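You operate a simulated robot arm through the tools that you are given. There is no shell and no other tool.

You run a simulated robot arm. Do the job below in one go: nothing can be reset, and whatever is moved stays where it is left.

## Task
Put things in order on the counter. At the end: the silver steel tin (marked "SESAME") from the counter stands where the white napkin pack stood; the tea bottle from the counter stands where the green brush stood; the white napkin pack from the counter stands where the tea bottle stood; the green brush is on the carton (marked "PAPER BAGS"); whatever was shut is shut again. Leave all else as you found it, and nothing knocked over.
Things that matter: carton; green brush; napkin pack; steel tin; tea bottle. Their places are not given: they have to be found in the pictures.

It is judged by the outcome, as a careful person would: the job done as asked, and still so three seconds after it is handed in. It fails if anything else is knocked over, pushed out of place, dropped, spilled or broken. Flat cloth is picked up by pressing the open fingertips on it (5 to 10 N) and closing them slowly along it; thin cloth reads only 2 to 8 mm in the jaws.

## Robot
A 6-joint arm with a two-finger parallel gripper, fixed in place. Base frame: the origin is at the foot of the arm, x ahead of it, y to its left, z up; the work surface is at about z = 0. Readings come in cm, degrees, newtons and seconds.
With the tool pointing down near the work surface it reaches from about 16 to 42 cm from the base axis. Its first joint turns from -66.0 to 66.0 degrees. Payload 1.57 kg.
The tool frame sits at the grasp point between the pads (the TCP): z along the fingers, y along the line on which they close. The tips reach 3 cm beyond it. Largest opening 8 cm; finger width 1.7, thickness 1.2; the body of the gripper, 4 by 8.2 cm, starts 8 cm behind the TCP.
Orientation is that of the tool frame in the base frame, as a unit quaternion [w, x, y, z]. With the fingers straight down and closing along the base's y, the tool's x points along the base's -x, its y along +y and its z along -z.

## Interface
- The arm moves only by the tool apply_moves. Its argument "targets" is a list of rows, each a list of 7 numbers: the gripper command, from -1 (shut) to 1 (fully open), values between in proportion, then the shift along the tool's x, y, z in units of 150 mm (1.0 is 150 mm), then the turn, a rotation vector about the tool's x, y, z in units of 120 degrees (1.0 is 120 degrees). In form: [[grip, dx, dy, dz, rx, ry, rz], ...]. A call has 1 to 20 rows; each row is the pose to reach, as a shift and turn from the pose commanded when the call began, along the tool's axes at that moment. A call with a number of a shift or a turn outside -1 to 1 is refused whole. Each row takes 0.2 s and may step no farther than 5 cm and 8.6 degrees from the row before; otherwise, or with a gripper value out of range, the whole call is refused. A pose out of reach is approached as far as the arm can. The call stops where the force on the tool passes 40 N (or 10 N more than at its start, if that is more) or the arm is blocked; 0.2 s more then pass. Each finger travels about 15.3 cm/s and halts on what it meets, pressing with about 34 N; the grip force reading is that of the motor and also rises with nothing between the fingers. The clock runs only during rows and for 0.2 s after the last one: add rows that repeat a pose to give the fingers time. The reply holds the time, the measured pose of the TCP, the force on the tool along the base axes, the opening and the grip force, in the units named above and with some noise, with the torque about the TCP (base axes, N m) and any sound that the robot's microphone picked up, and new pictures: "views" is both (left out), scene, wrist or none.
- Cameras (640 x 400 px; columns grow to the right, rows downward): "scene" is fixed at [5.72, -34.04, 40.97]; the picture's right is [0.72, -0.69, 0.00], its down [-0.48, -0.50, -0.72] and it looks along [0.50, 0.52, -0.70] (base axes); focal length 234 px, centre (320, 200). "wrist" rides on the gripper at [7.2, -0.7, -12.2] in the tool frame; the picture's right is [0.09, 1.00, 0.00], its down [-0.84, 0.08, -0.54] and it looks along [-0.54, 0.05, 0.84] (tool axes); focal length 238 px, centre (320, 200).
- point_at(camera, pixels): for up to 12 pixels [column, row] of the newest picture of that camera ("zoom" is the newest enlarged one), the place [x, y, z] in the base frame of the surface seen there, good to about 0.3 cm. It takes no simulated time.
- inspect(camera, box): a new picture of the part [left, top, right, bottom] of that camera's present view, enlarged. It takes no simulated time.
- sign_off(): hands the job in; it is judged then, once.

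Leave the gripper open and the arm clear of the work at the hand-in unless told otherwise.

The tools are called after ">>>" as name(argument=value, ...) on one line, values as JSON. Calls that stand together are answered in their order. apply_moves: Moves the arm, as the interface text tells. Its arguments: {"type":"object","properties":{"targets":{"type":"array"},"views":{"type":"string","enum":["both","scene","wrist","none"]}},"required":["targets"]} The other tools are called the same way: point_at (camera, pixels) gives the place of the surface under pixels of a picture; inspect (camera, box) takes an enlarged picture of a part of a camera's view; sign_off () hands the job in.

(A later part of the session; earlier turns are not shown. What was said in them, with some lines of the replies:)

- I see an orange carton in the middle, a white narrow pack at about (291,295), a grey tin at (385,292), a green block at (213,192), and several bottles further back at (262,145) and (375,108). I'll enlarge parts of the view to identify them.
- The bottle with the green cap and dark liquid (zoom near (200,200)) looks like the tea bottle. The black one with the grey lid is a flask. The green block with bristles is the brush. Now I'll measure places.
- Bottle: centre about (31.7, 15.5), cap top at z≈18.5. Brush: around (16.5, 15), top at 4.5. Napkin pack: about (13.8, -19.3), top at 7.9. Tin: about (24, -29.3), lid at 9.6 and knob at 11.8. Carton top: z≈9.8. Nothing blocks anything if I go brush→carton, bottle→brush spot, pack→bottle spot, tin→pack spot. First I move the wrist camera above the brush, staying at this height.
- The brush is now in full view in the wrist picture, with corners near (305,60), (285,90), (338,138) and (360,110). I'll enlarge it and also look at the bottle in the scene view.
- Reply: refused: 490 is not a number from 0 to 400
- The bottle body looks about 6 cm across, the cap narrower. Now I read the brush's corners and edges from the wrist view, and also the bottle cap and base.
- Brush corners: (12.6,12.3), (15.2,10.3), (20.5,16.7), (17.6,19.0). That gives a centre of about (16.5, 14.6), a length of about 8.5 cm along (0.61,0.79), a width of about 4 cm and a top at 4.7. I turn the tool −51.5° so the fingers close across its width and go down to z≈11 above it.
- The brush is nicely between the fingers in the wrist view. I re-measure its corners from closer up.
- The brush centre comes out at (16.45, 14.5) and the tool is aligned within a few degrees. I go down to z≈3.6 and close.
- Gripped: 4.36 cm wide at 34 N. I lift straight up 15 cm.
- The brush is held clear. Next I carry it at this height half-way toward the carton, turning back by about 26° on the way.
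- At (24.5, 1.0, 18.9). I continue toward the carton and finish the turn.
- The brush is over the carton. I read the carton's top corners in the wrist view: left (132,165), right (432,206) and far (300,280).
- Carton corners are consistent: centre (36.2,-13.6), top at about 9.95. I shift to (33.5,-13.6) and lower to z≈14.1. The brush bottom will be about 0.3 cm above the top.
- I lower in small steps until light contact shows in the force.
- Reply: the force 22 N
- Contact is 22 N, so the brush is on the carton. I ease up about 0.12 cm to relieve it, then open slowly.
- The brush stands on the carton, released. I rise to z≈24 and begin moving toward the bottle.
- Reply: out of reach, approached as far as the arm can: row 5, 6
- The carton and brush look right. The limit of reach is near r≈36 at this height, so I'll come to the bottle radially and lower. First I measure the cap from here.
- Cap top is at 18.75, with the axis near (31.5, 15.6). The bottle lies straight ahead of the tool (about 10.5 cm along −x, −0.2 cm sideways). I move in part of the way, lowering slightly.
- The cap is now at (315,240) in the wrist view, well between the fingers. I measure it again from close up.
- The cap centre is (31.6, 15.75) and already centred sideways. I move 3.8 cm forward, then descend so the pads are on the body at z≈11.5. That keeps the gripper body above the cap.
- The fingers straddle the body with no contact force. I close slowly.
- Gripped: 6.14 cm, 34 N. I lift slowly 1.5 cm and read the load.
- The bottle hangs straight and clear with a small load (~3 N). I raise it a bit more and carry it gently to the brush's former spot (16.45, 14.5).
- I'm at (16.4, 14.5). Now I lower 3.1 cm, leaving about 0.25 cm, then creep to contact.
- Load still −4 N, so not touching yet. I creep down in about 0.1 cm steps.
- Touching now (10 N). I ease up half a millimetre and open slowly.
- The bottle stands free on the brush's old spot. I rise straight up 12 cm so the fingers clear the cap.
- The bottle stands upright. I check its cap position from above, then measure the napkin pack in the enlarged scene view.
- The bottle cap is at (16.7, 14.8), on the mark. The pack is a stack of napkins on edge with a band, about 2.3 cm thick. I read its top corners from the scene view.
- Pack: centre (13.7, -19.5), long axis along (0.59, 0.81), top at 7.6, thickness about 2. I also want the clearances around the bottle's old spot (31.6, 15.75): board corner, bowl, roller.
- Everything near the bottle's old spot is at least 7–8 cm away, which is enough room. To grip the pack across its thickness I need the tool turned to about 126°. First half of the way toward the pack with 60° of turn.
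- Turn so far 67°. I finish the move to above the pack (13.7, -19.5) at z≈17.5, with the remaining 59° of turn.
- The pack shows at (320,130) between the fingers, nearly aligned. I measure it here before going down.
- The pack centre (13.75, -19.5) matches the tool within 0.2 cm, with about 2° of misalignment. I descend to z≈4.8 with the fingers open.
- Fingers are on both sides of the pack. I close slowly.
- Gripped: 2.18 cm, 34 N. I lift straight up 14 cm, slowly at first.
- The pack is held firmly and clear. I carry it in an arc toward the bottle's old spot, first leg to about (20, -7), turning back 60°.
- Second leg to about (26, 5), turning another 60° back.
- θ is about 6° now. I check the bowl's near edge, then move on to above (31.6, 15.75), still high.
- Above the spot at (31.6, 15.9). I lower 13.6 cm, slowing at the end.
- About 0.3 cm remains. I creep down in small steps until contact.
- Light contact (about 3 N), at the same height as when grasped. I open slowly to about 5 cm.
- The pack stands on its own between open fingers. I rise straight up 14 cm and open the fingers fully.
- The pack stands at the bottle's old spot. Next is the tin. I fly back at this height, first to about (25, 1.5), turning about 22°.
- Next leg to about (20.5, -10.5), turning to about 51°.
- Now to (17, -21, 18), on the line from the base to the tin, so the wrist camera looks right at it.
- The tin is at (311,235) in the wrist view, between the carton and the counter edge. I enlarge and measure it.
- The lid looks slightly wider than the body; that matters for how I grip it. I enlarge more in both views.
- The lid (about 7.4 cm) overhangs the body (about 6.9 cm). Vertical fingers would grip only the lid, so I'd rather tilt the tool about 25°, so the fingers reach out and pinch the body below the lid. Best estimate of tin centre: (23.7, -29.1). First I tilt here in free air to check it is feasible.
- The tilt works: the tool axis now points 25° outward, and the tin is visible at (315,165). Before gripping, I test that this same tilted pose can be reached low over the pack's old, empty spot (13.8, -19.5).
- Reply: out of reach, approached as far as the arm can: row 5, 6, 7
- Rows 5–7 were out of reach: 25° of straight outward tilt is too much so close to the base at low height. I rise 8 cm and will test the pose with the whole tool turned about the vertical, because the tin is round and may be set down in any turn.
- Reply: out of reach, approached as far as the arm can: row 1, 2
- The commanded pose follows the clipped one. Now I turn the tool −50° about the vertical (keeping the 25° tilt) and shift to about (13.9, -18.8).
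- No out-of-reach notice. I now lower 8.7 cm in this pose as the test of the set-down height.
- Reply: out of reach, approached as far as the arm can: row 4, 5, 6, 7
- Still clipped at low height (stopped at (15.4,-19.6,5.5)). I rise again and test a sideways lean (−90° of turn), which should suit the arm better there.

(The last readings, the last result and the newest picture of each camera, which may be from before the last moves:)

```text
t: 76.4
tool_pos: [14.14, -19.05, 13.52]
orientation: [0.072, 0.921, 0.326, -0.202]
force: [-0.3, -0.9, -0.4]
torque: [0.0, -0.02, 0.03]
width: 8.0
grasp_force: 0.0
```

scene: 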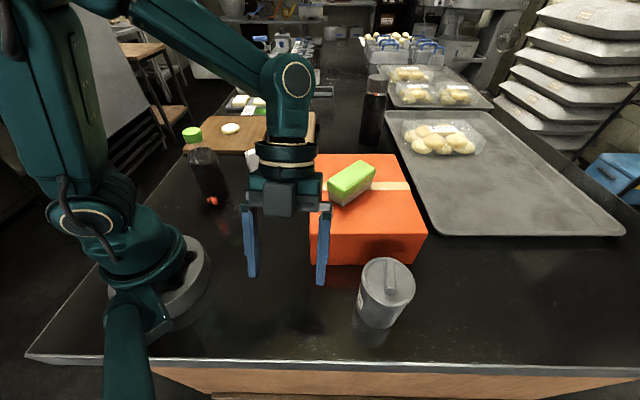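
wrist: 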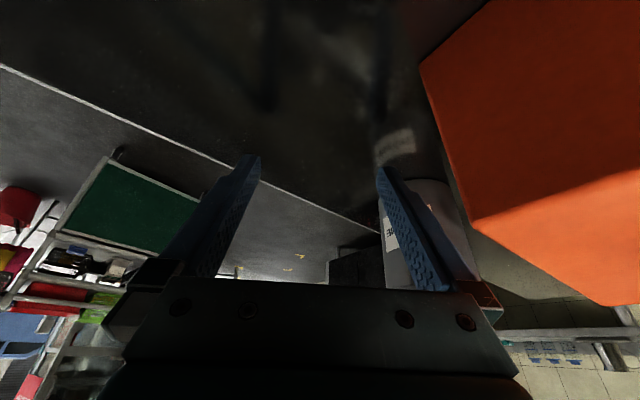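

Reachable so far. I lower 8.7 cm here as the test.

>>> apply_moves(targets=[[1, 0.045, 0, 0.097, 0, 0, 0], [1, 0.09, 0, 0.195, 0, 0, 0], [1, 0.135, 0, 0.292, 0, 0, 0], [1, 0.18, 0, 0.39, 0, 0, 0], [1, 0.22, 0, 0.477, 0, 0, 0], [1, 0.243, 0, 0.527, 0, 0, 0], [1, 0.243, 0, 0.527, 0, 0, 0]], views="scene")

```text
t: 78.0
tool_pos: [14.02, -19.06, 4.84]
orientation: [0.073, 0.92, 0.327, -0.203]
force: [-0.5, 1.0, -0.7]
torque: [-0.01, 0.02, -0.01]
width: 8.01
grasp_force: 0.1
```

scene: 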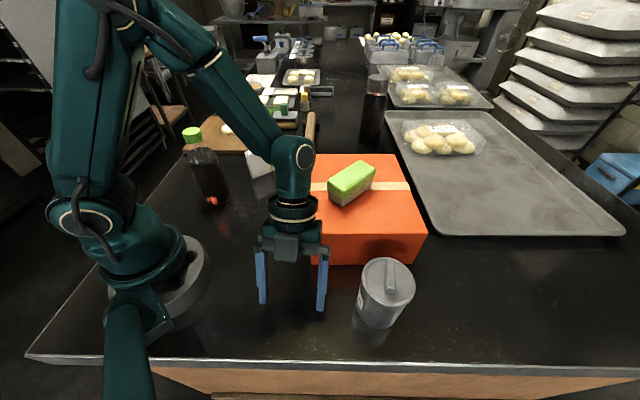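

The sideways-leaning pose is fully reachable at the set-down spot. So: pick the tin with an inward lean, lift, bring it in, turn −90° in the air, set down. Now I rise 9.5 cm and turn back +90° while shifting toward the tin's line.

>>> apply_moves(targets=[[1, -0.05, 0, -0.107, 0, 0, 0], [1, -0.1, 0, -0.215, 0, 0, 0], [1, -0.155, 0, -0.333, 0, 0, 0], [1, -0.21, 0, -0.452, 0, 0, 0], [1, -0.2668, 0, -0.574, 0, 0, 0], [1, -0.2616, 0.0167, -0.5764, -0.0287, 0, -0.0618], [1, -0.2563, 0.0334, -0.5788, -0.0574, 0, -0.1236], [1, -0.251, 0.0501, -0.5812, -0.0862, 0, -0.1855], [1, -0.2458, 0.0668, -0.5836, -0.1149, 0, -0.2473], [1, -0.2405, 0.0835, -0.586, -0.1436, 0.0005, -0.3091], [1, -0.2353, 0.1002, -0.5884, -0.1724, 0.0006, -0.3709], [1, -0.23, 0.1169, -0.5908, -0.2011, 0.0007, -0.4327], [1, -0.2248, 0.1336, -0.5932, -0.2298, 0.0009, -0.4945], [1, -0.2195, 0.1503, -0.5956, -0.2585, 0.001, -0.5564], [1, -0.2143, 0.167, -0.598, -0.2873, 0.0011, -0.6182], [1, -0.209, 0.184, -0.6, -0.316, 0.0012, -0.68], [1, -0.209, 0.184, -0.6, -0.316, 0.0012, -0.68]])

```text
t: 81.6
tool_pos: [16.73, -20.46, 14.49]
orientation: [0.196, 0.42, 0.881, -0.091]
force: [0.1, 0.4, -0.1]
torque: [-0.07, -0.02, -0.04]
width: 7.99
grasp_force: 0.0
```

scene: 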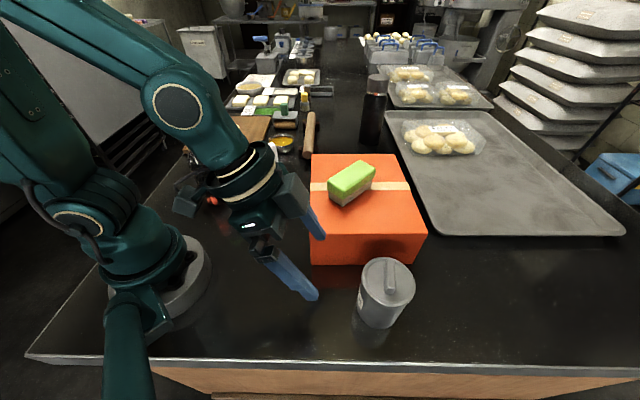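
wrist: 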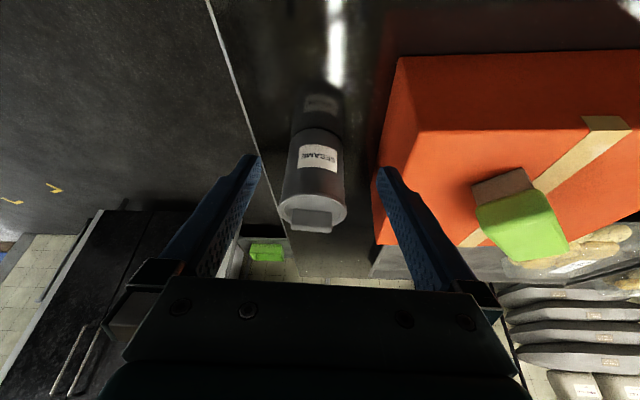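

Back with the inward lean. I measure the tin from here: lid edges, body edges and knob.

>>> inspect(camera="wrist", box=[260, 110, 370, 250])

>>> point_at(camera="wrist", pixels=[[282, 205], [343, 205], [312, 200], [312, 231], [285, 190], [342, 188], [290, 160], [340, 158], [312, 205], [295, 218], [330, 220], [318, 180]])

```text
2.86 times, centred on (315, 180) of wrist
```

zoom: 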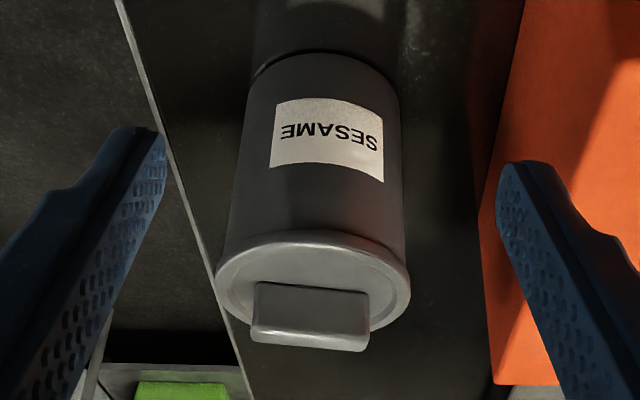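

```text
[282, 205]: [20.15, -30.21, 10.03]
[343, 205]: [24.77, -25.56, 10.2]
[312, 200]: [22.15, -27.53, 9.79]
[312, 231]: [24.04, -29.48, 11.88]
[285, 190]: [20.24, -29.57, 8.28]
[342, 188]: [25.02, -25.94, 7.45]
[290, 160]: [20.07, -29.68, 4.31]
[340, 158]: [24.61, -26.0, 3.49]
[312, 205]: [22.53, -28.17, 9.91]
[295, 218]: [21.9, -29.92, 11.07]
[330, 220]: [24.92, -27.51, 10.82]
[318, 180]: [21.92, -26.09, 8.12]
```

The tin is centred laterally on the tool within about 0.15 cm, body radius about 3.45, and its axis is at (23.7,-29.1). I move to the pre-grasp point (20.2,-25.0,14.8), 11 cm back along the tilted tool axis.

>>> apply_moves(targets=[[1, -0.07, 0, 0.028, 0, 0, 0], [1, -0.15, 0, 0.06, 0, 0, 0], [1, -0.23, 0, 0.092, 0, 0, 0], [1, -0.31, -0.003, 0.124, 0, 0, 0], [1, -0.355, -0.005, 0.142, 0, 0, 0], [1, -0.355, -0.005, 0.142, 0, 0, 0]])

```text
t: 83.0
tool_pos: [20.13, -25.02, 14.66]
orientation: [0.195, 0.42, 0.881, -0.091]
force: [0.4, -0.7, 0.0]
torque: [0.01, 0.0, -0.01]
width: 8.01
grasp_force: 0.1
```

scene: 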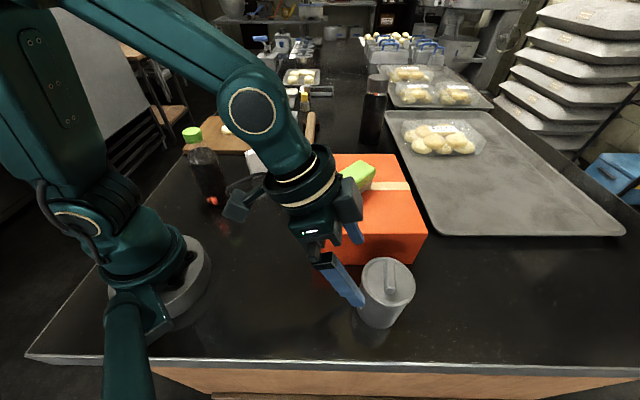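
wrist: 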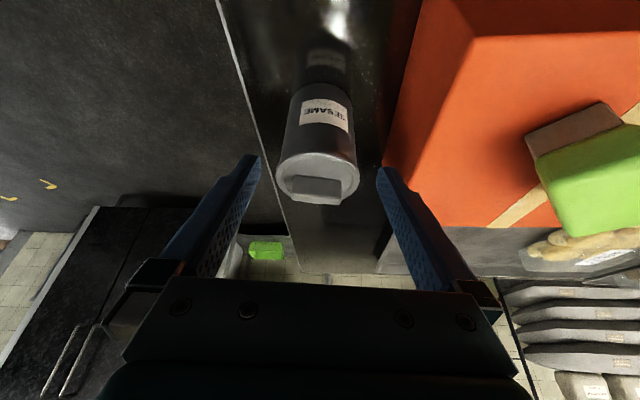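

The lid is centred at about column 318, midway between the fingertips. A last close measurement of the rim and body sides for the lateral offset.

>>> point_at(camera="wrist", pixels=[[278.5, 175], [357, 175], [318, 156], [318, 197], [288, 130], [352, 130], [285, 145], [355, 145], [296, 185], [341, 188], [318, 170]])

>>> inspect(camera="wrist", box=[240, 70, 400, 220])

```text
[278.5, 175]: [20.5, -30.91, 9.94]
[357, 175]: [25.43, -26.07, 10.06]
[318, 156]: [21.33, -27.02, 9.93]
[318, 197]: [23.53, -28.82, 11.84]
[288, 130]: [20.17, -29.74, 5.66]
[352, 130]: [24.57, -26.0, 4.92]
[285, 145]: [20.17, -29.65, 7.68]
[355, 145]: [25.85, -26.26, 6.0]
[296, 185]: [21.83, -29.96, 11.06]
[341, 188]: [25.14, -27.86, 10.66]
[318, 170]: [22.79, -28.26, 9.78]
```

```text
2.67 times, centred on (320, 145) of wrist
```

zoom: 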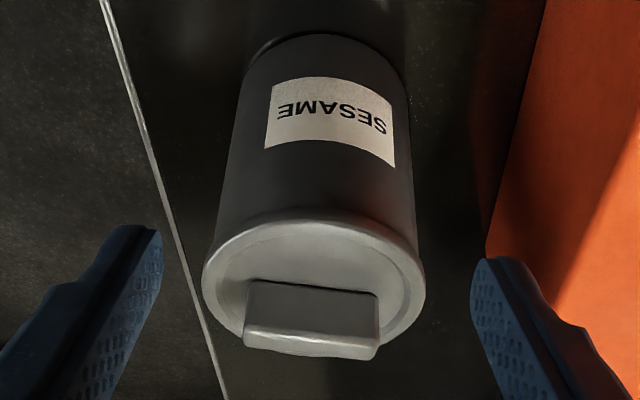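

Lateral offset is within 0.1 cm. I slide in along the tool axis by 10.8 cm with a 0.1 cm sideways trim, and stop there with the fingers open.

>>> apply_moves(targets=[[1, 0, 0.007, 0.08, 0, 0, 0], [1, 0, 0.007, 0.17, 0, 0, 0], [1, 0, 0.007, 0.26, 0, 0, 0], [1, 0, 0.007, 0.35, 0, 0, 0], [1, 0, 0.007, 0.44, 0, 0, 0], [1, 0, 0.007, 0.52, 0, 0, 0], [1, 0, 0.007, 0.59, 0, 0, 0], [1, 0, 0.007, 0.65, 0, 0, 0], [1, 0, 0.007, 0.695, 0, 0, 0], [1, 0, 0.007, 0.72, 0, 0, 0], [1, 0, 0.007, 0.72, 0, 0, 0]])

```text
t: 85.4
tool_pos: [23.03, -28.59, 4.76]
orientation: [0.196, 0.42, 0.881, -0.091]
force: [0.0, -1.0, -0.3]
torque: [0.0, 0.0, -0.02]
width: 8.01
grasp_force: 0.1
```

scene: 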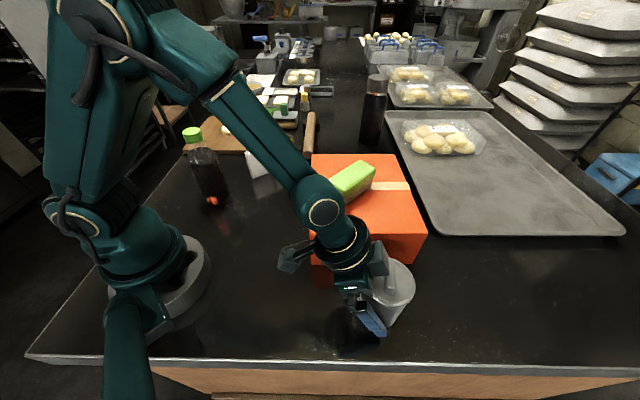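
wrist: 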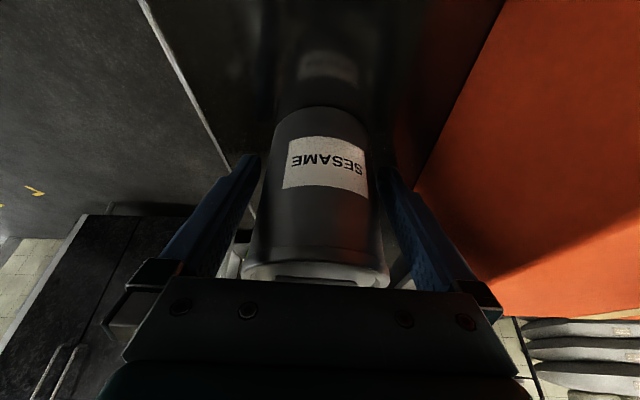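

In position, force near zero, body between the fingers. I close slowly.

>>> apply_moves(targets=[[0.95, 0, 0, 0, 0, 0, 0], [0.9, 0, 0, 0, 0, 0, 0], [0.85, 0, 0, 0, 0, 0, 0], [0.8, 0, 0, 0, 0, 0, 0], [0.75, 0, 0, 0, 0, 0, 0], [0.7, 0, 0, 0, 0, 0, 0], [0.6, 0, 0, 0, 0, 0, 0], [0.4, 0, 0, 0, 0, 0, 0], [0.4, 0, 0, 0, 0, 0, 0]])

```text
t: 87.4
tool_pos: [23.2, -28.57, 4.86]
orientation: [0.196, 0.42, 0.881, -0.092]
force: [-0.6, -0.2, 1.1]
torque: [0.11, -0.1, 0.04]
width: 7.03
grasp_force: 33.8
```

scene: 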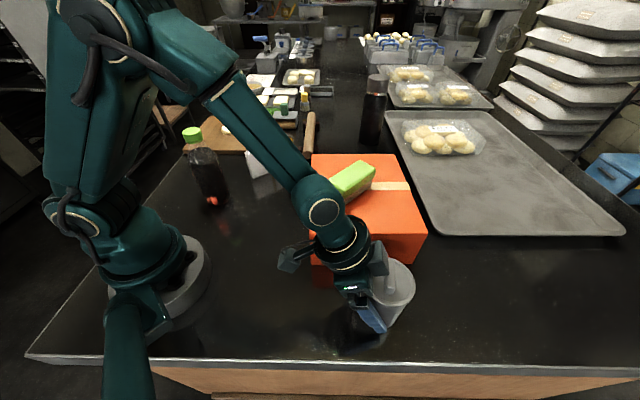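
wrist: 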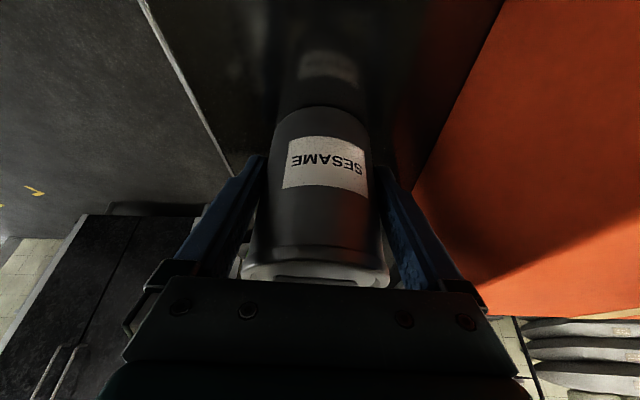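

Gripped at 7.03 cm, 34 N, on the body. I lift 1.2 cm straight up and look.

>>> apply_moves(targets=[[0.3, -0.007, 0, -0.015, 0, 0, 0], [0.3, -0.017, 0, -0.036, 0, 0, 0], [0.3, -0.027, 0, -0.058, 0, 0, 0], [0.3, -0.034, 0, -0.073, 0, 0, 0], [0.3, -0.034, 0, -0.073, 0, 0, 0]])

```text
t: 88.6
tool_pos: [23.28, -28.53, 6.12]
orientation: [0.196, 0.42, 0.881, -0.092]
force: [1.2, -0.5, -4.5]
torque: [0.01, 0.02, 0.01]
width: 7.01
grasp_force: 33.9
```

scene: 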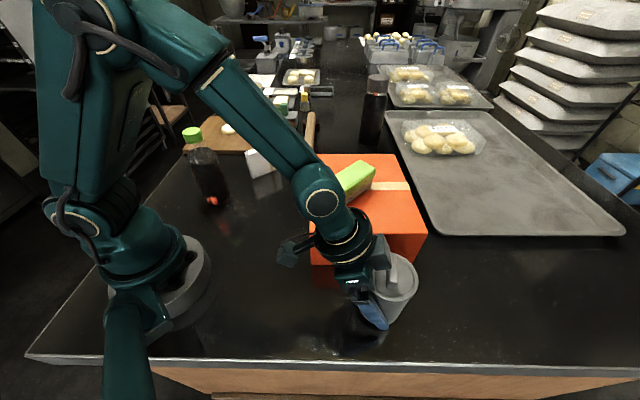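
wrist: 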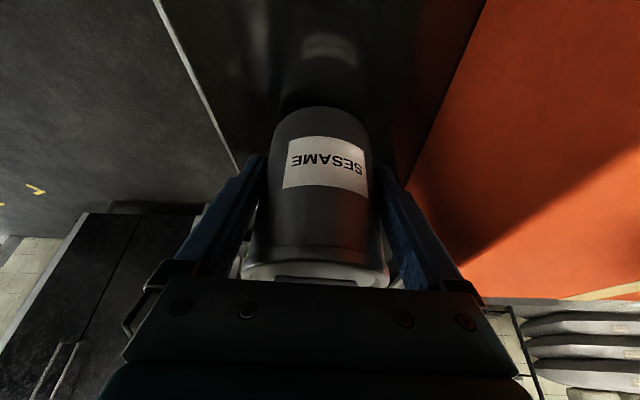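

The whole tin came up, rigid, about 4.5 N load, lid seated. I continue straight up to z≈15.

>>> apply_moves(targets=[[0.3, -0.02, 0, -0.043, 0, 0, 0], [0.3, -0.055, 0, -0.118, 0, 0, 0], [0.3, -0.095, 0, -0.205, 0, 0, 0], [0.3, -0.135, 0, -0.291, 0, 0, 0], [0.3, -0.175, 0, -0.377, 0, 0, 0], [0.3, -0.21, 0, -0.452, 0, 0, 0], [0.3, -0.24, 0, -0.516, 0, 0, 0], [0.3, -0.2505, 0, -0.539, 0, 0, 0], [0.3, -0.2505, 0, -0.539, 0, 0, 0]])

```text
t: 90.6
tool_pos: [23.25, -28.57, 15.1]
orientation: [0.196, 0.419, 0.882, -0.091]
force: [-0.3, -0.8, -4.9]
torque: [0.02, 0.04, -0.01]
width: 6.99
grasp_force: 33.7
```

scene: 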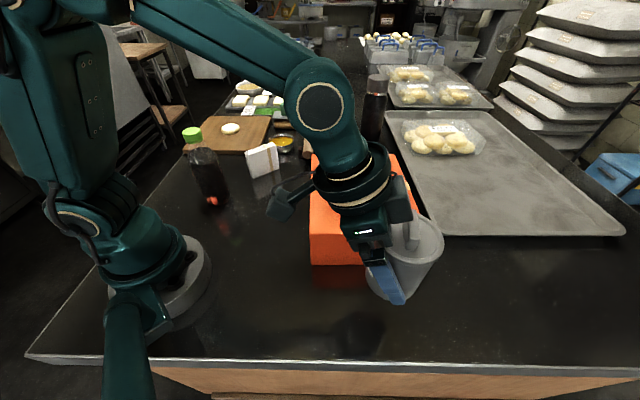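
wrist: 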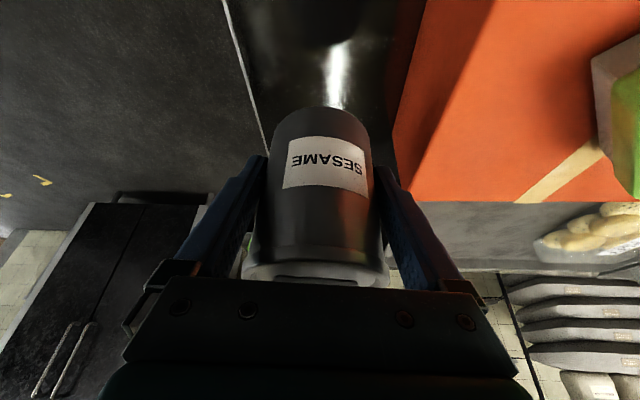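

Secure. I retract 10.4 cm inward at this height to (16.7, -20.5).

>>> apply_moves(targets=[[0.3, 0.04, 0, -0.019, 0, 0, 0], [0.3, 0.11, 0, -0.051, 0, 0, 0], [0.3, 0.2, 0, -0.093, 0, 0, 0], [0.3, 0.29, 0, -0.135, 0, 0, 0], [0.3, 0.38, 0, -0.177, 0, 0, 0], [0.3, 0.47, 0, -0.219, 0, 0, 0], [0.3, 0.55, 0, -0.256, 0, 0, 0], [0.3, 0.605, 0, -0.282, 0, 0, 0], [0.3, 0.629, 0, -0.293, 0, 0, 0], [0.3, 0.629, 0, -0.293, 0, 0, 0]])

```text
t: 92.8
tool_pos: [16.47, -20.46, 15.2]
orientation: [0.196, 0.42, 0.882, -0.091]
force: [-0.4, -0.6, -3.2]
torque: [0.01, 0.01, -0.03]
width: 7.01
grasp_force: 33.9
```

scene: 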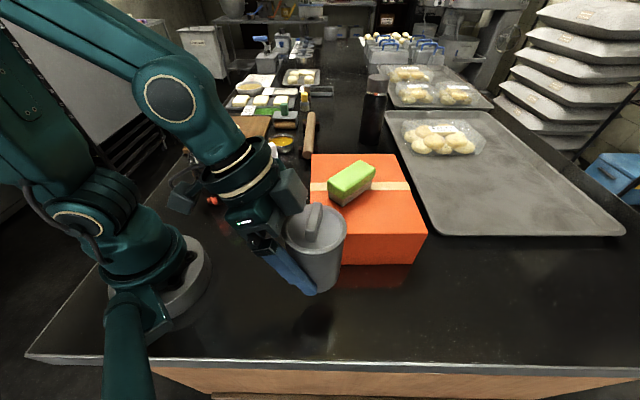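
wrist: 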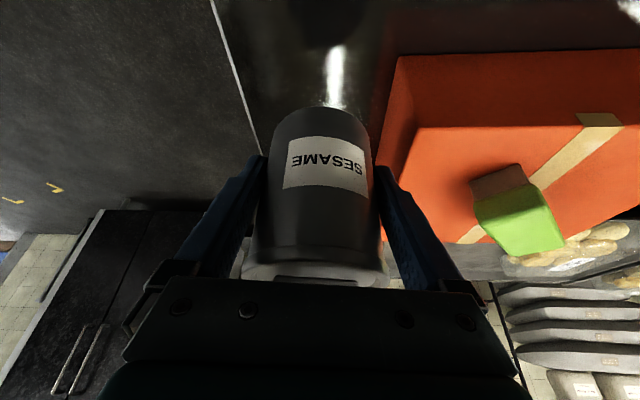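

Now I turn the tool −90° about the vertical while shifting to the set-down position, at the same height, gently.

>>> apply_moves(targets=[[0.3, 0.009, -0.003, -0.004, 0.0198, 0, 0.0426], [0.3, 0.018, -0.006, -0.009, 0.0396, 0, 0.0852], [0.3, 0.028, -0.01, -0.013, 0.0594, -0.0005, 0.1278], [0.3, 0.037, -0.013, -0.017, 0.0792, -0.0008, 0.1704], [0.3, 0.046, -0.016, -0.021, 0.099, -0.001, 0.213], [0.3, 0.055, -0.019, -0.026, 0.1188, -0.0011, 0.2556], [0.3, 0.064, -0.022, -0.03, 0.1386, -0.0013, 0.2982], [0.3, 0.074, -0.026, -0.034, 0.1584, -0.0015, 0.3408], [0.3, 0.083, -0.029, -0.039, 0.1782, -0.0017, 0.3834], [0.3, 0.092, -0.032, -0.043, 0.198, -0.0019, 0.426], [0.3, 0.101, -0.035, -0.047, 0.2178, -0.0021, 0.4686], [0.3, 0.11, -0.038, -0.051, 0.2376, -0.0023, 0.5112], [0.3, 0.119, -0.041, -0.056, 0.2574, -0.0025, 0.5538], [0.3, 0.129, -0.045, -0.06, 0.2772, -0.0027, 0.5964], [0.3, 0.138, -0.048, -0.064, 0.297, -0.0029, 0.639], [0.3, 0.147, -0.051, -0.0686, 0.3167, -0.003, 0.6815], [0.3, 0.147, -0.051, -0.0686, 0.3167, -0.003, 0.6815]])

```text
t: 96.4
tool_pos: [14.51, -18.97, 14.97]
orientation: [0.074, 0.921, 0.324, -0.204]
force: [-0.1, 0.1, -3.9]
torque: [0.02, -0.02, -0.02]
width: 6.99
grasp_force: 34.7
```

scene: 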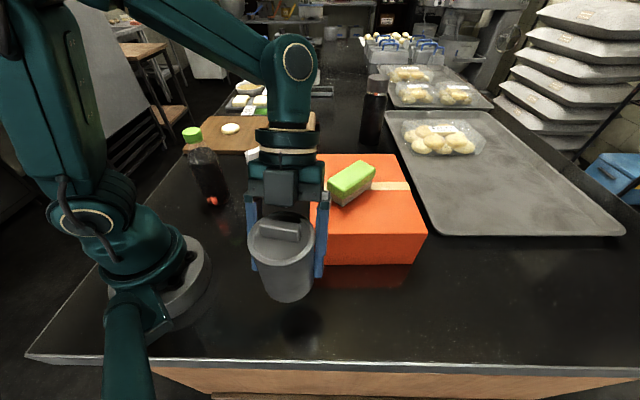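
wrist: 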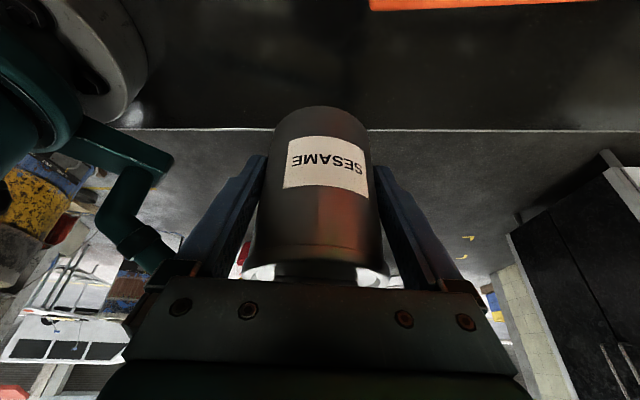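

The tin is over the spot. I check its lid centre from the scene view against (13.8, -19.5).

>>> inspect(camera="scene", box=[230, 190, 340, 310])

>>> point_at(camera="scene", pixels=[[280, 245], [252, 245], [310, 245], [280, 264], [280, 228], [265, 255], [297, 255], [270, 295], [300, 290], [285, 299], [256, 258], [308, 256]])

```text
3.33 times, centred on (285, 250) of scene
```

zoom: 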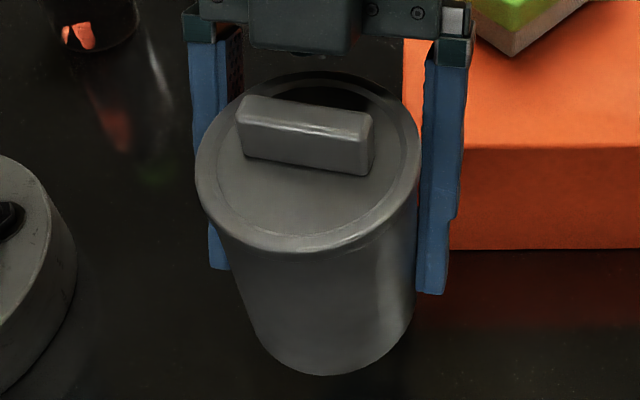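

```text
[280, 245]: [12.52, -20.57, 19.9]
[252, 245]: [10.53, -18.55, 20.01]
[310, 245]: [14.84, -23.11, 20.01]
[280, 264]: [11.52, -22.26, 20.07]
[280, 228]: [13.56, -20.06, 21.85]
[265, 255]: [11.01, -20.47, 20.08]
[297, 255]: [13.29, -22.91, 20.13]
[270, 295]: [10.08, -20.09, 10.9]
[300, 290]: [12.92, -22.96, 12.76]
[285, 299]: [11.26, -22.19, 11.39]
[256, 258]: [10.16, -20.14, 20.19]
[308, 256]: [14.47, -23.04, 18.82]
```

The lid is level at z≈20 all around and the tin axis is about (13.95,-19.5), on target. I lower 9.8 cm, leaving about 0.3 cm.

>>> apply_moves(targets=[[0.3, 0.025, -0.002, 0.055, 0, 0, 0], [0.3, 0.065, -0.004, 0.143, 0, 0, 0], [0.3, 0.105, -0.006, 0.231, 0, 0, 0], [0.3, 0.145, -0.008, 0.32, 0, 0, 0], [0.3, 0.185, -0.009, 0.408, 0, 0, 0], [0.3, 0.22, -0.009, 0.485, 0, 0, 0], [0.3, 0.245, -0.009, 0.54, 0, 0, 0], [0.3, 0.262, -0.009, 0.577, 0, 0, 0], [0.3, 0.27, -0.009, 0.595, 0, 0, 0], [0.3, 0.27, -0.009, 0.595, 0, 0, 0]])

```text
t: 98.6
tool_pos: [14.25, -19.05, 5.36]
orientation: [0.075, 0.921, 0.325, -0.203]
force: [-0.8, -0.1, -4.8]
torque: [0.05, -0.03, 0.01]
width: 6.99
grasp_force: 34.3
```

scene: 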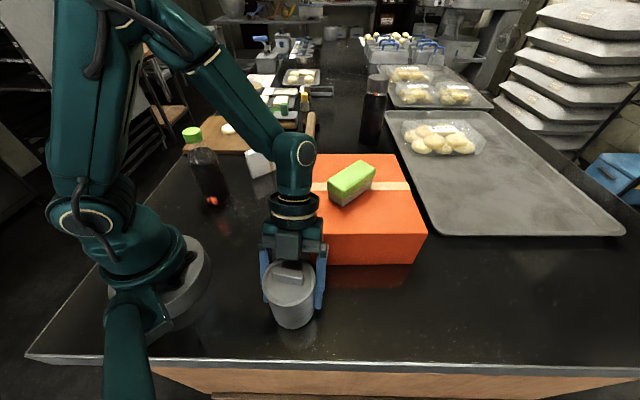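
wrist: 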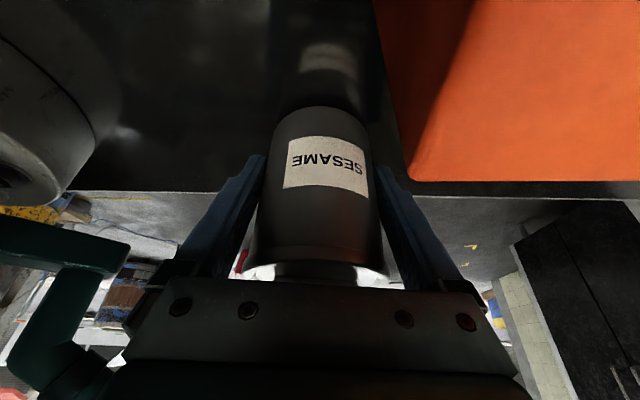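

About 0.5 cm remains. I creep down.

>>> apply_moves(targets=[[0.3, 0.0042, 0, 0.009, 0, 0, 0], [0.3, 0.0085, 0, 0.018, 0, 0, 0], [0.3, 0.0099, 0, 0.0212, 0, 0, 0], [0.3, 0.0099, 0, 0.0212, 0, 0, 0]], views="none")

```text
t: 99.6
tool_pos: [14.28, -19.21, 5.03]
orientation: [0.073, 0.921, 0.324, -0.203]
force: [0.0, 0.0, -3.9]
torque: [0.06, -0.02, 0.02]
width: 7.0
grasp_force: 34.3
```

>>> apply_moves(targets=[[0.3, 0.0028, 0, 0.006, 0, 0, 0], [0.3, 0.0042, 0, 0.009, 0, 0, 0], [0.3, 0.0042, 0, 0.009, 0, 0, 0]], views="none")

```text
t: 100.4
tool_pos: [14.26, -19.12, 4.86]
orientation: [0.075, 0.92, 0.325, -0.204]
force: [-5.0, 0.3, 24.4]
torque: [-0.23, -0.34, 0.04]
width: 7.01
grasp_force: 33.8
```

Contact (24 N), same height as at pick-up. I ease up about 0.6 mm, then open slowly.

>>> apply_moves(targets=[[0.3, -0.0017, 0, -0.0037, 0, 0, 0], [0.3, -0.0017, 0, -0.0037, 0, 0, 0]], views="none")

```text
t: 101.0
tool_pos: [14.35, -19.12, 4.85]
orientation: [0.075, 0.921, 0.325, -0.203]
force: [-2.5, -8.3, 15.1]
torque: [-0.74, 0.3, 0.12]
width: 7.0
grasp_force: 34.2
```

Still 15 N up and some sideways. I ease a little more.

>>> apply_moves(targets=[[0.3, -0.0014, 0, -0.003, 0, 0, 0], [0.3, -0.0014, 0, -0.003, 0, 0, 0]], views="none")

```text
t: 101.6
tool_pos: [14.35, -19.05, 4.67]
orientation: [0.075, 0.921, 0.325, -0.203]
force: [0.6, -6.8, 14.5]
torque: [-0.7, 0.23, 0.16]
width: 7.02
grasp_force: 34.4
```

Force is not dropping. I take a look at how the tin sits before releasing.

>>> inspect(camera="scene", box=[240, 230, 350, 345])

>>> inspect(camera="wrist", box=[180, 60, 460, 300])

>>> point_at(camera="scene", pixels=[[290, 285], [266, 280], [313, 285], [290, 303], [275, 296], [306, 297]])

```text
3.48 times, centred on (295, 288) of scene
```

zoom: 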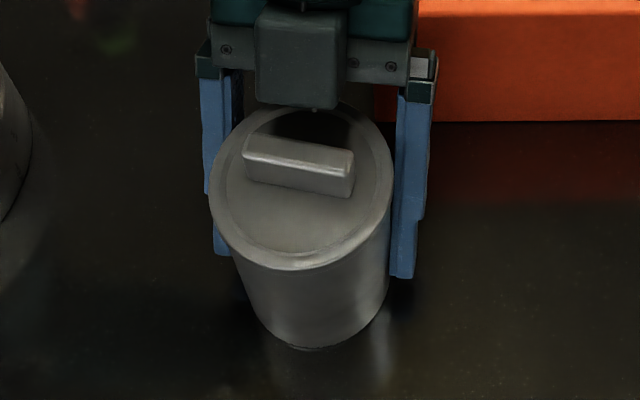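

```text
1.67 times, centred on (320, 180) of wrist
```

zoom: 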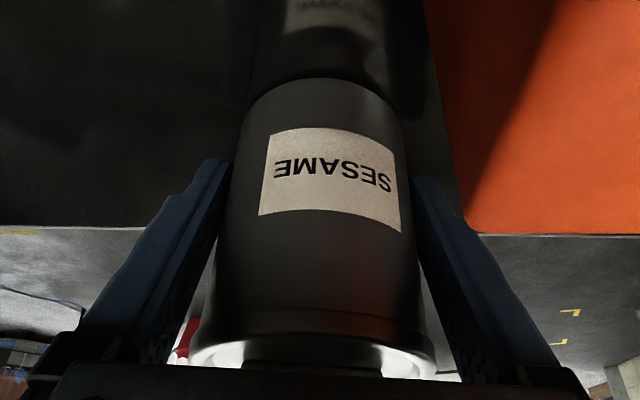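

```text
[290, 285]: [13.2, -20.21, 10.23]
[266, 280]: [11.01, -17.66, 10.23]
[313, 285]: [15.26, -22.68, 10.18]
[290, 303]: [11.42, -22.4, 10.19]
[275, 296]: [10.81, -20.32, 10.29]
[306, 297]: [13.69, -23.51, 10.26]
```

The tin looks upright and level (rim z 10.2 all around). I ease up another half millimetre before opening.

>>> apply_moves(targets=[[0.3, -0.0017, 0, -0.0037, 0, 0, 0], [0.3, -0.0017, 0, -0.0037, 0, 0, 0], [0.3, -0.0017, 0, -0.0037, 0, 0, 0]], views="none")

```text
t: 102.4
tool_pos: [14.3, -19.05, 4.71]
orientation: [0.073, 0.921, 0.324, -0.203]
force: [1.1, 0.9, -1.2]
torque: [-0.09, -0.13, 0.05]
width: 6.97
grasp_force: 34.5
```

Force now about −1 N: the tin just rests on the counter. I open slowly.

>>> apply_moves(targets=[[0.7, 0, 0, 0, 0, 0, 0], [0.76, 0, 0, 0, 0, 0, 0], [0.8, 0, 0, 0, 0, 0, 0], [0.86, 0, 0, 0, 0, 0, 0], [0.93, 0, 0, 0, 0, 0, 0], [1, 0, 0, 0, 0, 0, 0], [1, 0, 0, 0, 0, 0, 0], [1, 0, 0, 0, 0, 0, 0]])

```text
t: 104.2
tool_pos: [14.32, -19.02, 4.78]
orientation: [0.074, 0.921, 0.325, -0.203]
force: [-0.1, 0.2, -0.3]
torque: [0.0, -0.04, 0.0]
width: 8.03
grasp_force: 0.0
```

scene: 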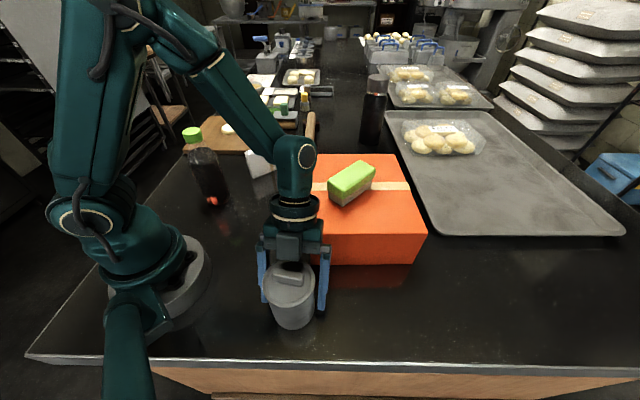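
wrist: 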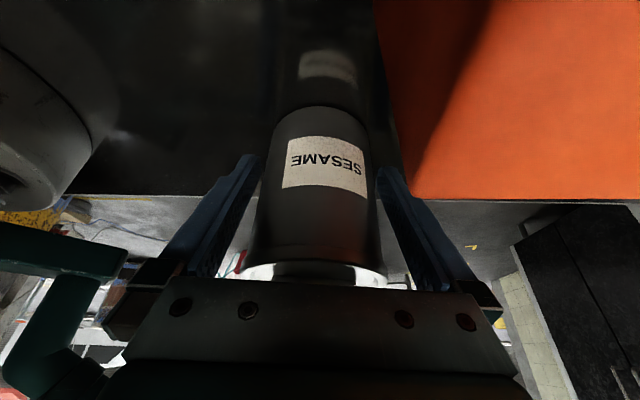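

Released; the tin stands free with gaps on both sides. I withdraw straight back along the tool axis by 12 cm, so the fingers slide clear of the lid.

>>> apply_moves(targets=[[1, 0, 0, -0.04, 0, 0, 0], [1, 0, 0, -0.1, 0, 0, 0], [1, 0, 0, -0.18, 0, 0, 0], [1, 0, 0, -0.27, 0, 0, 0], [1, 0, 0, -0.36, 0, 0, 0], [1, 0, 0, -0.46, 0, 0, 0], [1, 0, 0, -0.58, 0, 0, 0], [1, 0, 0, -0.7, 0, 0, 0], [1, 0, 0, -0.82, 0, 0, 0], [1, 0, 0, -0.9, 0, 0, 0], [1, 0, 0, -0.9, 0, 0, 0]])

```text
t: 106.6
tool_pos: [18.69, -15.47, 17.0]
orientation: [0.074, 0.921, 0.324, -0.204]
force: [-0.1, 0.0, 0.2]
torque: [0.01, 0.01, -0.03]
width: 8.0
grasp_force: 0.1
```

scene: 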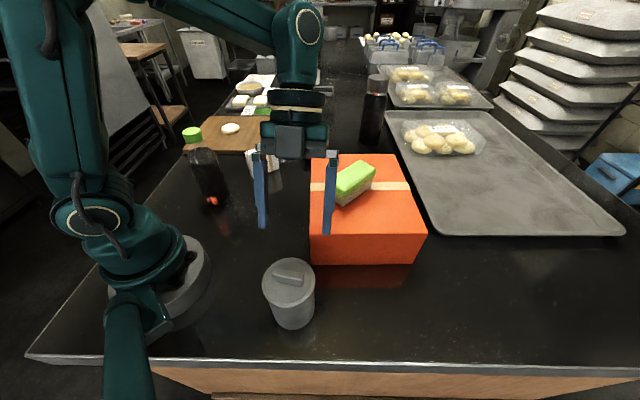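
wrist: 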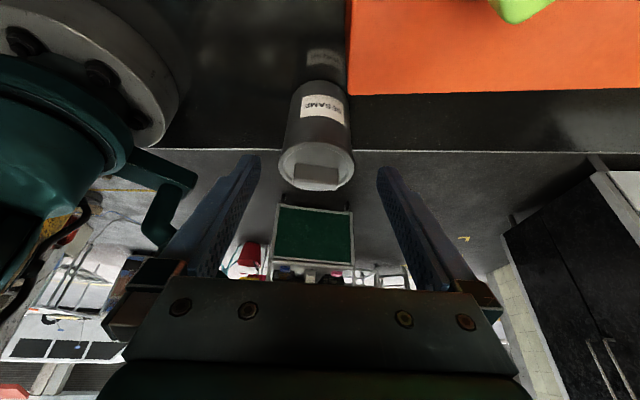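

The tin stands in the napkin pack's old place. I measure it and check the other items, while raising and straightening the tool.

>>> point_at(camera="scene", pixels=[[290, 285], [265, 285], [313, 287], [290, 303], [290, 268], [290, 326], [205, 170], [193, 133]])

>>> apply_moves(targets=[[1, -0.03, 0, -0.065, 0, 0, 0], [1, -0.06, 0, -0.13, 0, 0.04, 0], [1, -0.09, 0, -0.195, 0, 0.09, 0], [1, -0.12, 0, -0.257, 0, 0.14, 0], [1, -0.141, 0, -0.302, 0, 0.18, 0], [1, -0.141, 0, -0.302, 0, 0.208, 0], [1, -0.141, 0, -0.302, 0, 0.208, 0]])

```text
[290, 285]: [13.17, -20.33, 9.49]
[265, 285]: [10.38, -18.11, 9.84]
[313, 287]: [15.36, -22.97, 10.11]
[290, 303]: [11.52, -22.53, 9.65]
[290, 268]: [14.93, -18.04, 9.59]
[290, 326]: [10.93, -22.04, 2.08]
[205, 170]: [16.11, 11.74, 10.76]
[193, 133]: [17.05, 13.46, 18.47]
```

```text
t: 108.2
tool_pos: [18.7, -15.36, 22.18]
orientation: [0.003, 0.943, 0.334, 0.002]
force: [-0.3, 0.3, -0.2]
torque: [0.02, 0.02, 0.0]
width: 8.0
grasp_force: 0.0
```

scene: 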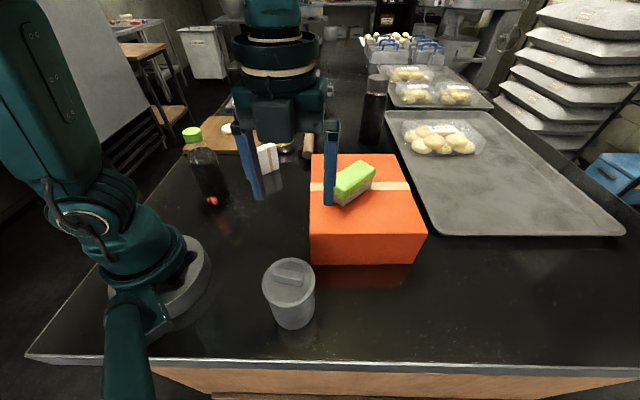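
wrist: 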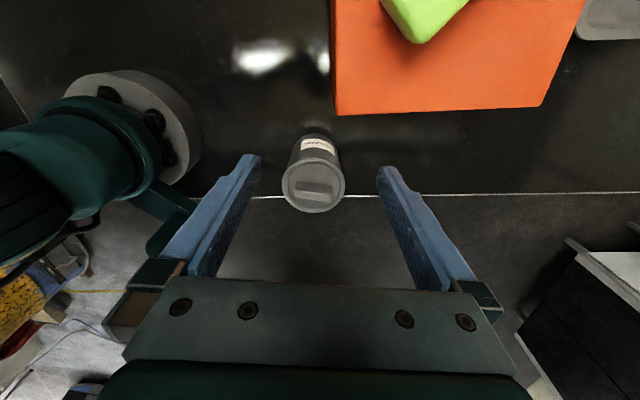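

All upright. From this straight-down view I check the tin's centre.

>>> point_at(camera="wrist", pixels=[[285, 185], [342, 185], [313, 168], [313, 208], [313, 190], [300, 188], [330, 190]])

>>> inspect(camera="scene", box=[170, 100, 420, 260])

```text
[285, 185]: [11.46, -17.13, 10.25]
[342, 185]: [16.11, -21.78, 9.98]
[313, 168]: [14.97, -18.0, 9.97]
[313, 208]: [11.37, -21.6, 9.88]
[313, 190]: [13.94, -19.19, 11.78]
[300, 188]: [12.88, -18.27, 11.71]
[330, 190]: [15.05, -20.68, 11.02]
```

```text
2.50 times, centred on (295, 180) of scene
```

zoom: 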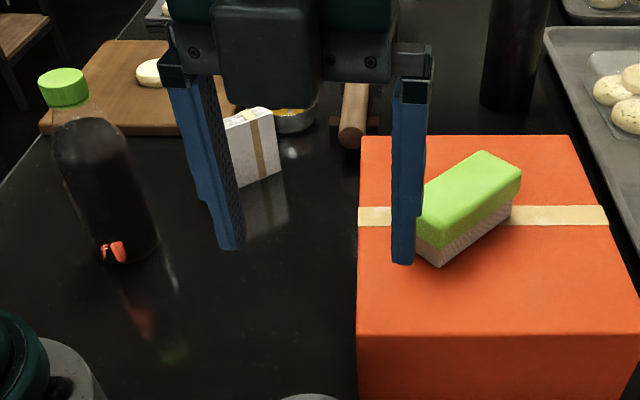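

The tin centre is (13.8, -19.5), exactly the pack's old place. I now take the open gripper to a clear spot near where it began, turning back on the way.

>>> apply_moves(targets=[[1, 0.03, -0.017, -0.02, 0, 0, -0.05], [1, 0.08, -0.046, -0.04, 0, 0, -0.11], [1, 0.14, -0.08, -0.06, 0, 0, -0.17], [1, 0.2, -0.115, -0.067, 0, 0, -0.23], [1, 0.26, -0.15, -0.067, 0, 0, -0.29], [1, 0.32, -0.184, -0.067, 0, 0, -0.35], [1, 0.38, -0.219, -0.067, 0, 0, -0.41], [1, 0.44, -0.253, -0.067, 0, 0, -0.47], [1, 0.5, -0.288, -0.067, 0, 0, -0.53], [1, 0.56, -0.322, -0.067, 0, 0, -0.59], [1, 0.62, -0.357, -0.067, 0, 0, -0.65], [1, 0.68, -0.391, -0.067, 0, 0, -0.71], [1, 0.74, -0.426, -0.067, 0, 0, -0.77], [1, 0.79, -0.455, -0.067, 0, 0, -0.82], [1, 0.805, -0.463, -0.067, 0, 0, -0.833], [1, 0.805, -0.463, -0.067, 0, 0, -0.833]])

```text
t: 111.6
tool_pos: [23.75, -2.57, 23.14]
orientation: [0.002, 0.35, 0.937, -0.001]
force: [0.4, 0.5, 0.4]
torque: [0.01, 0.01, 0.02]
width: 8.0
grasp_force: 0.0
```

scene: 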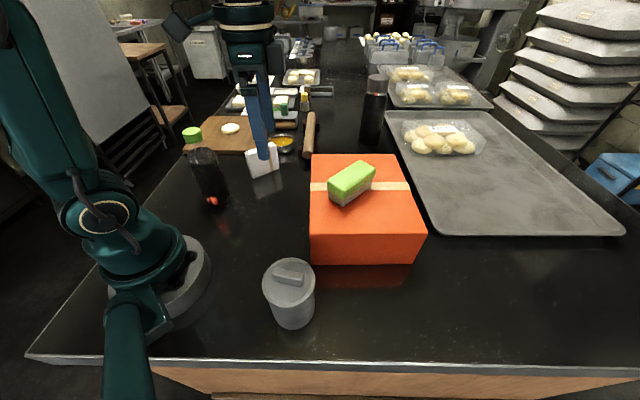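
wrist: 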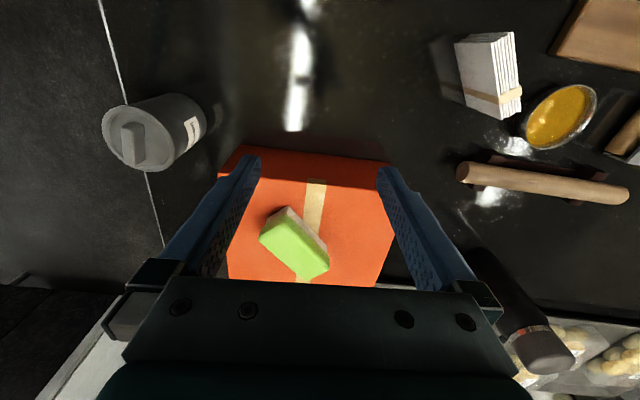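

Everything matches the goal:
- Brush: on the carton.
- Bottle: upright on the brush's old spot, cap near (16.7, 14.8).
- Napkin pack: standing on the bottle's old spot, about (31.6, 15.7).
- Tin: lid shut, on the pack's old spot (13.8, -19.5).

The carton and everything else look unmoved. The gripper is open and clear at z≈23, so I hand in.

>>> sign_off()

```text
The job is handed in.
```

The counter is in order and I've handed the job in. I haven't been shown the verdict.

| Item | Where it is now | How close |
|---|---|---|
| Green brush | On the carton, a little on the arm's side of centre | Resting flat |
| Tea bottle | Where the brush stood | Cap about 0.4 cm off the brush's measured centre |
| Napkin pack | Where the tea bottle stood, on edge | Set down within about 0.2 cm; turned differently than before |
| Steel tin | Where the napkin pack stood | Centre within 0.1 cm, lid still on |

- **Tin:** its lid is slightly wider than its body. I gripped the body below the lid with the tool tilted, so the lid was never pulled.
- **Tea bottle:** I took the green-capped bottle of dark liquid as the tea bottle, and left the black one with the grey lid as a flask.

The carton and everything else look unmoved in the last pictures, and nothing was opened or knocked over. The gripper is open and clear of everything.
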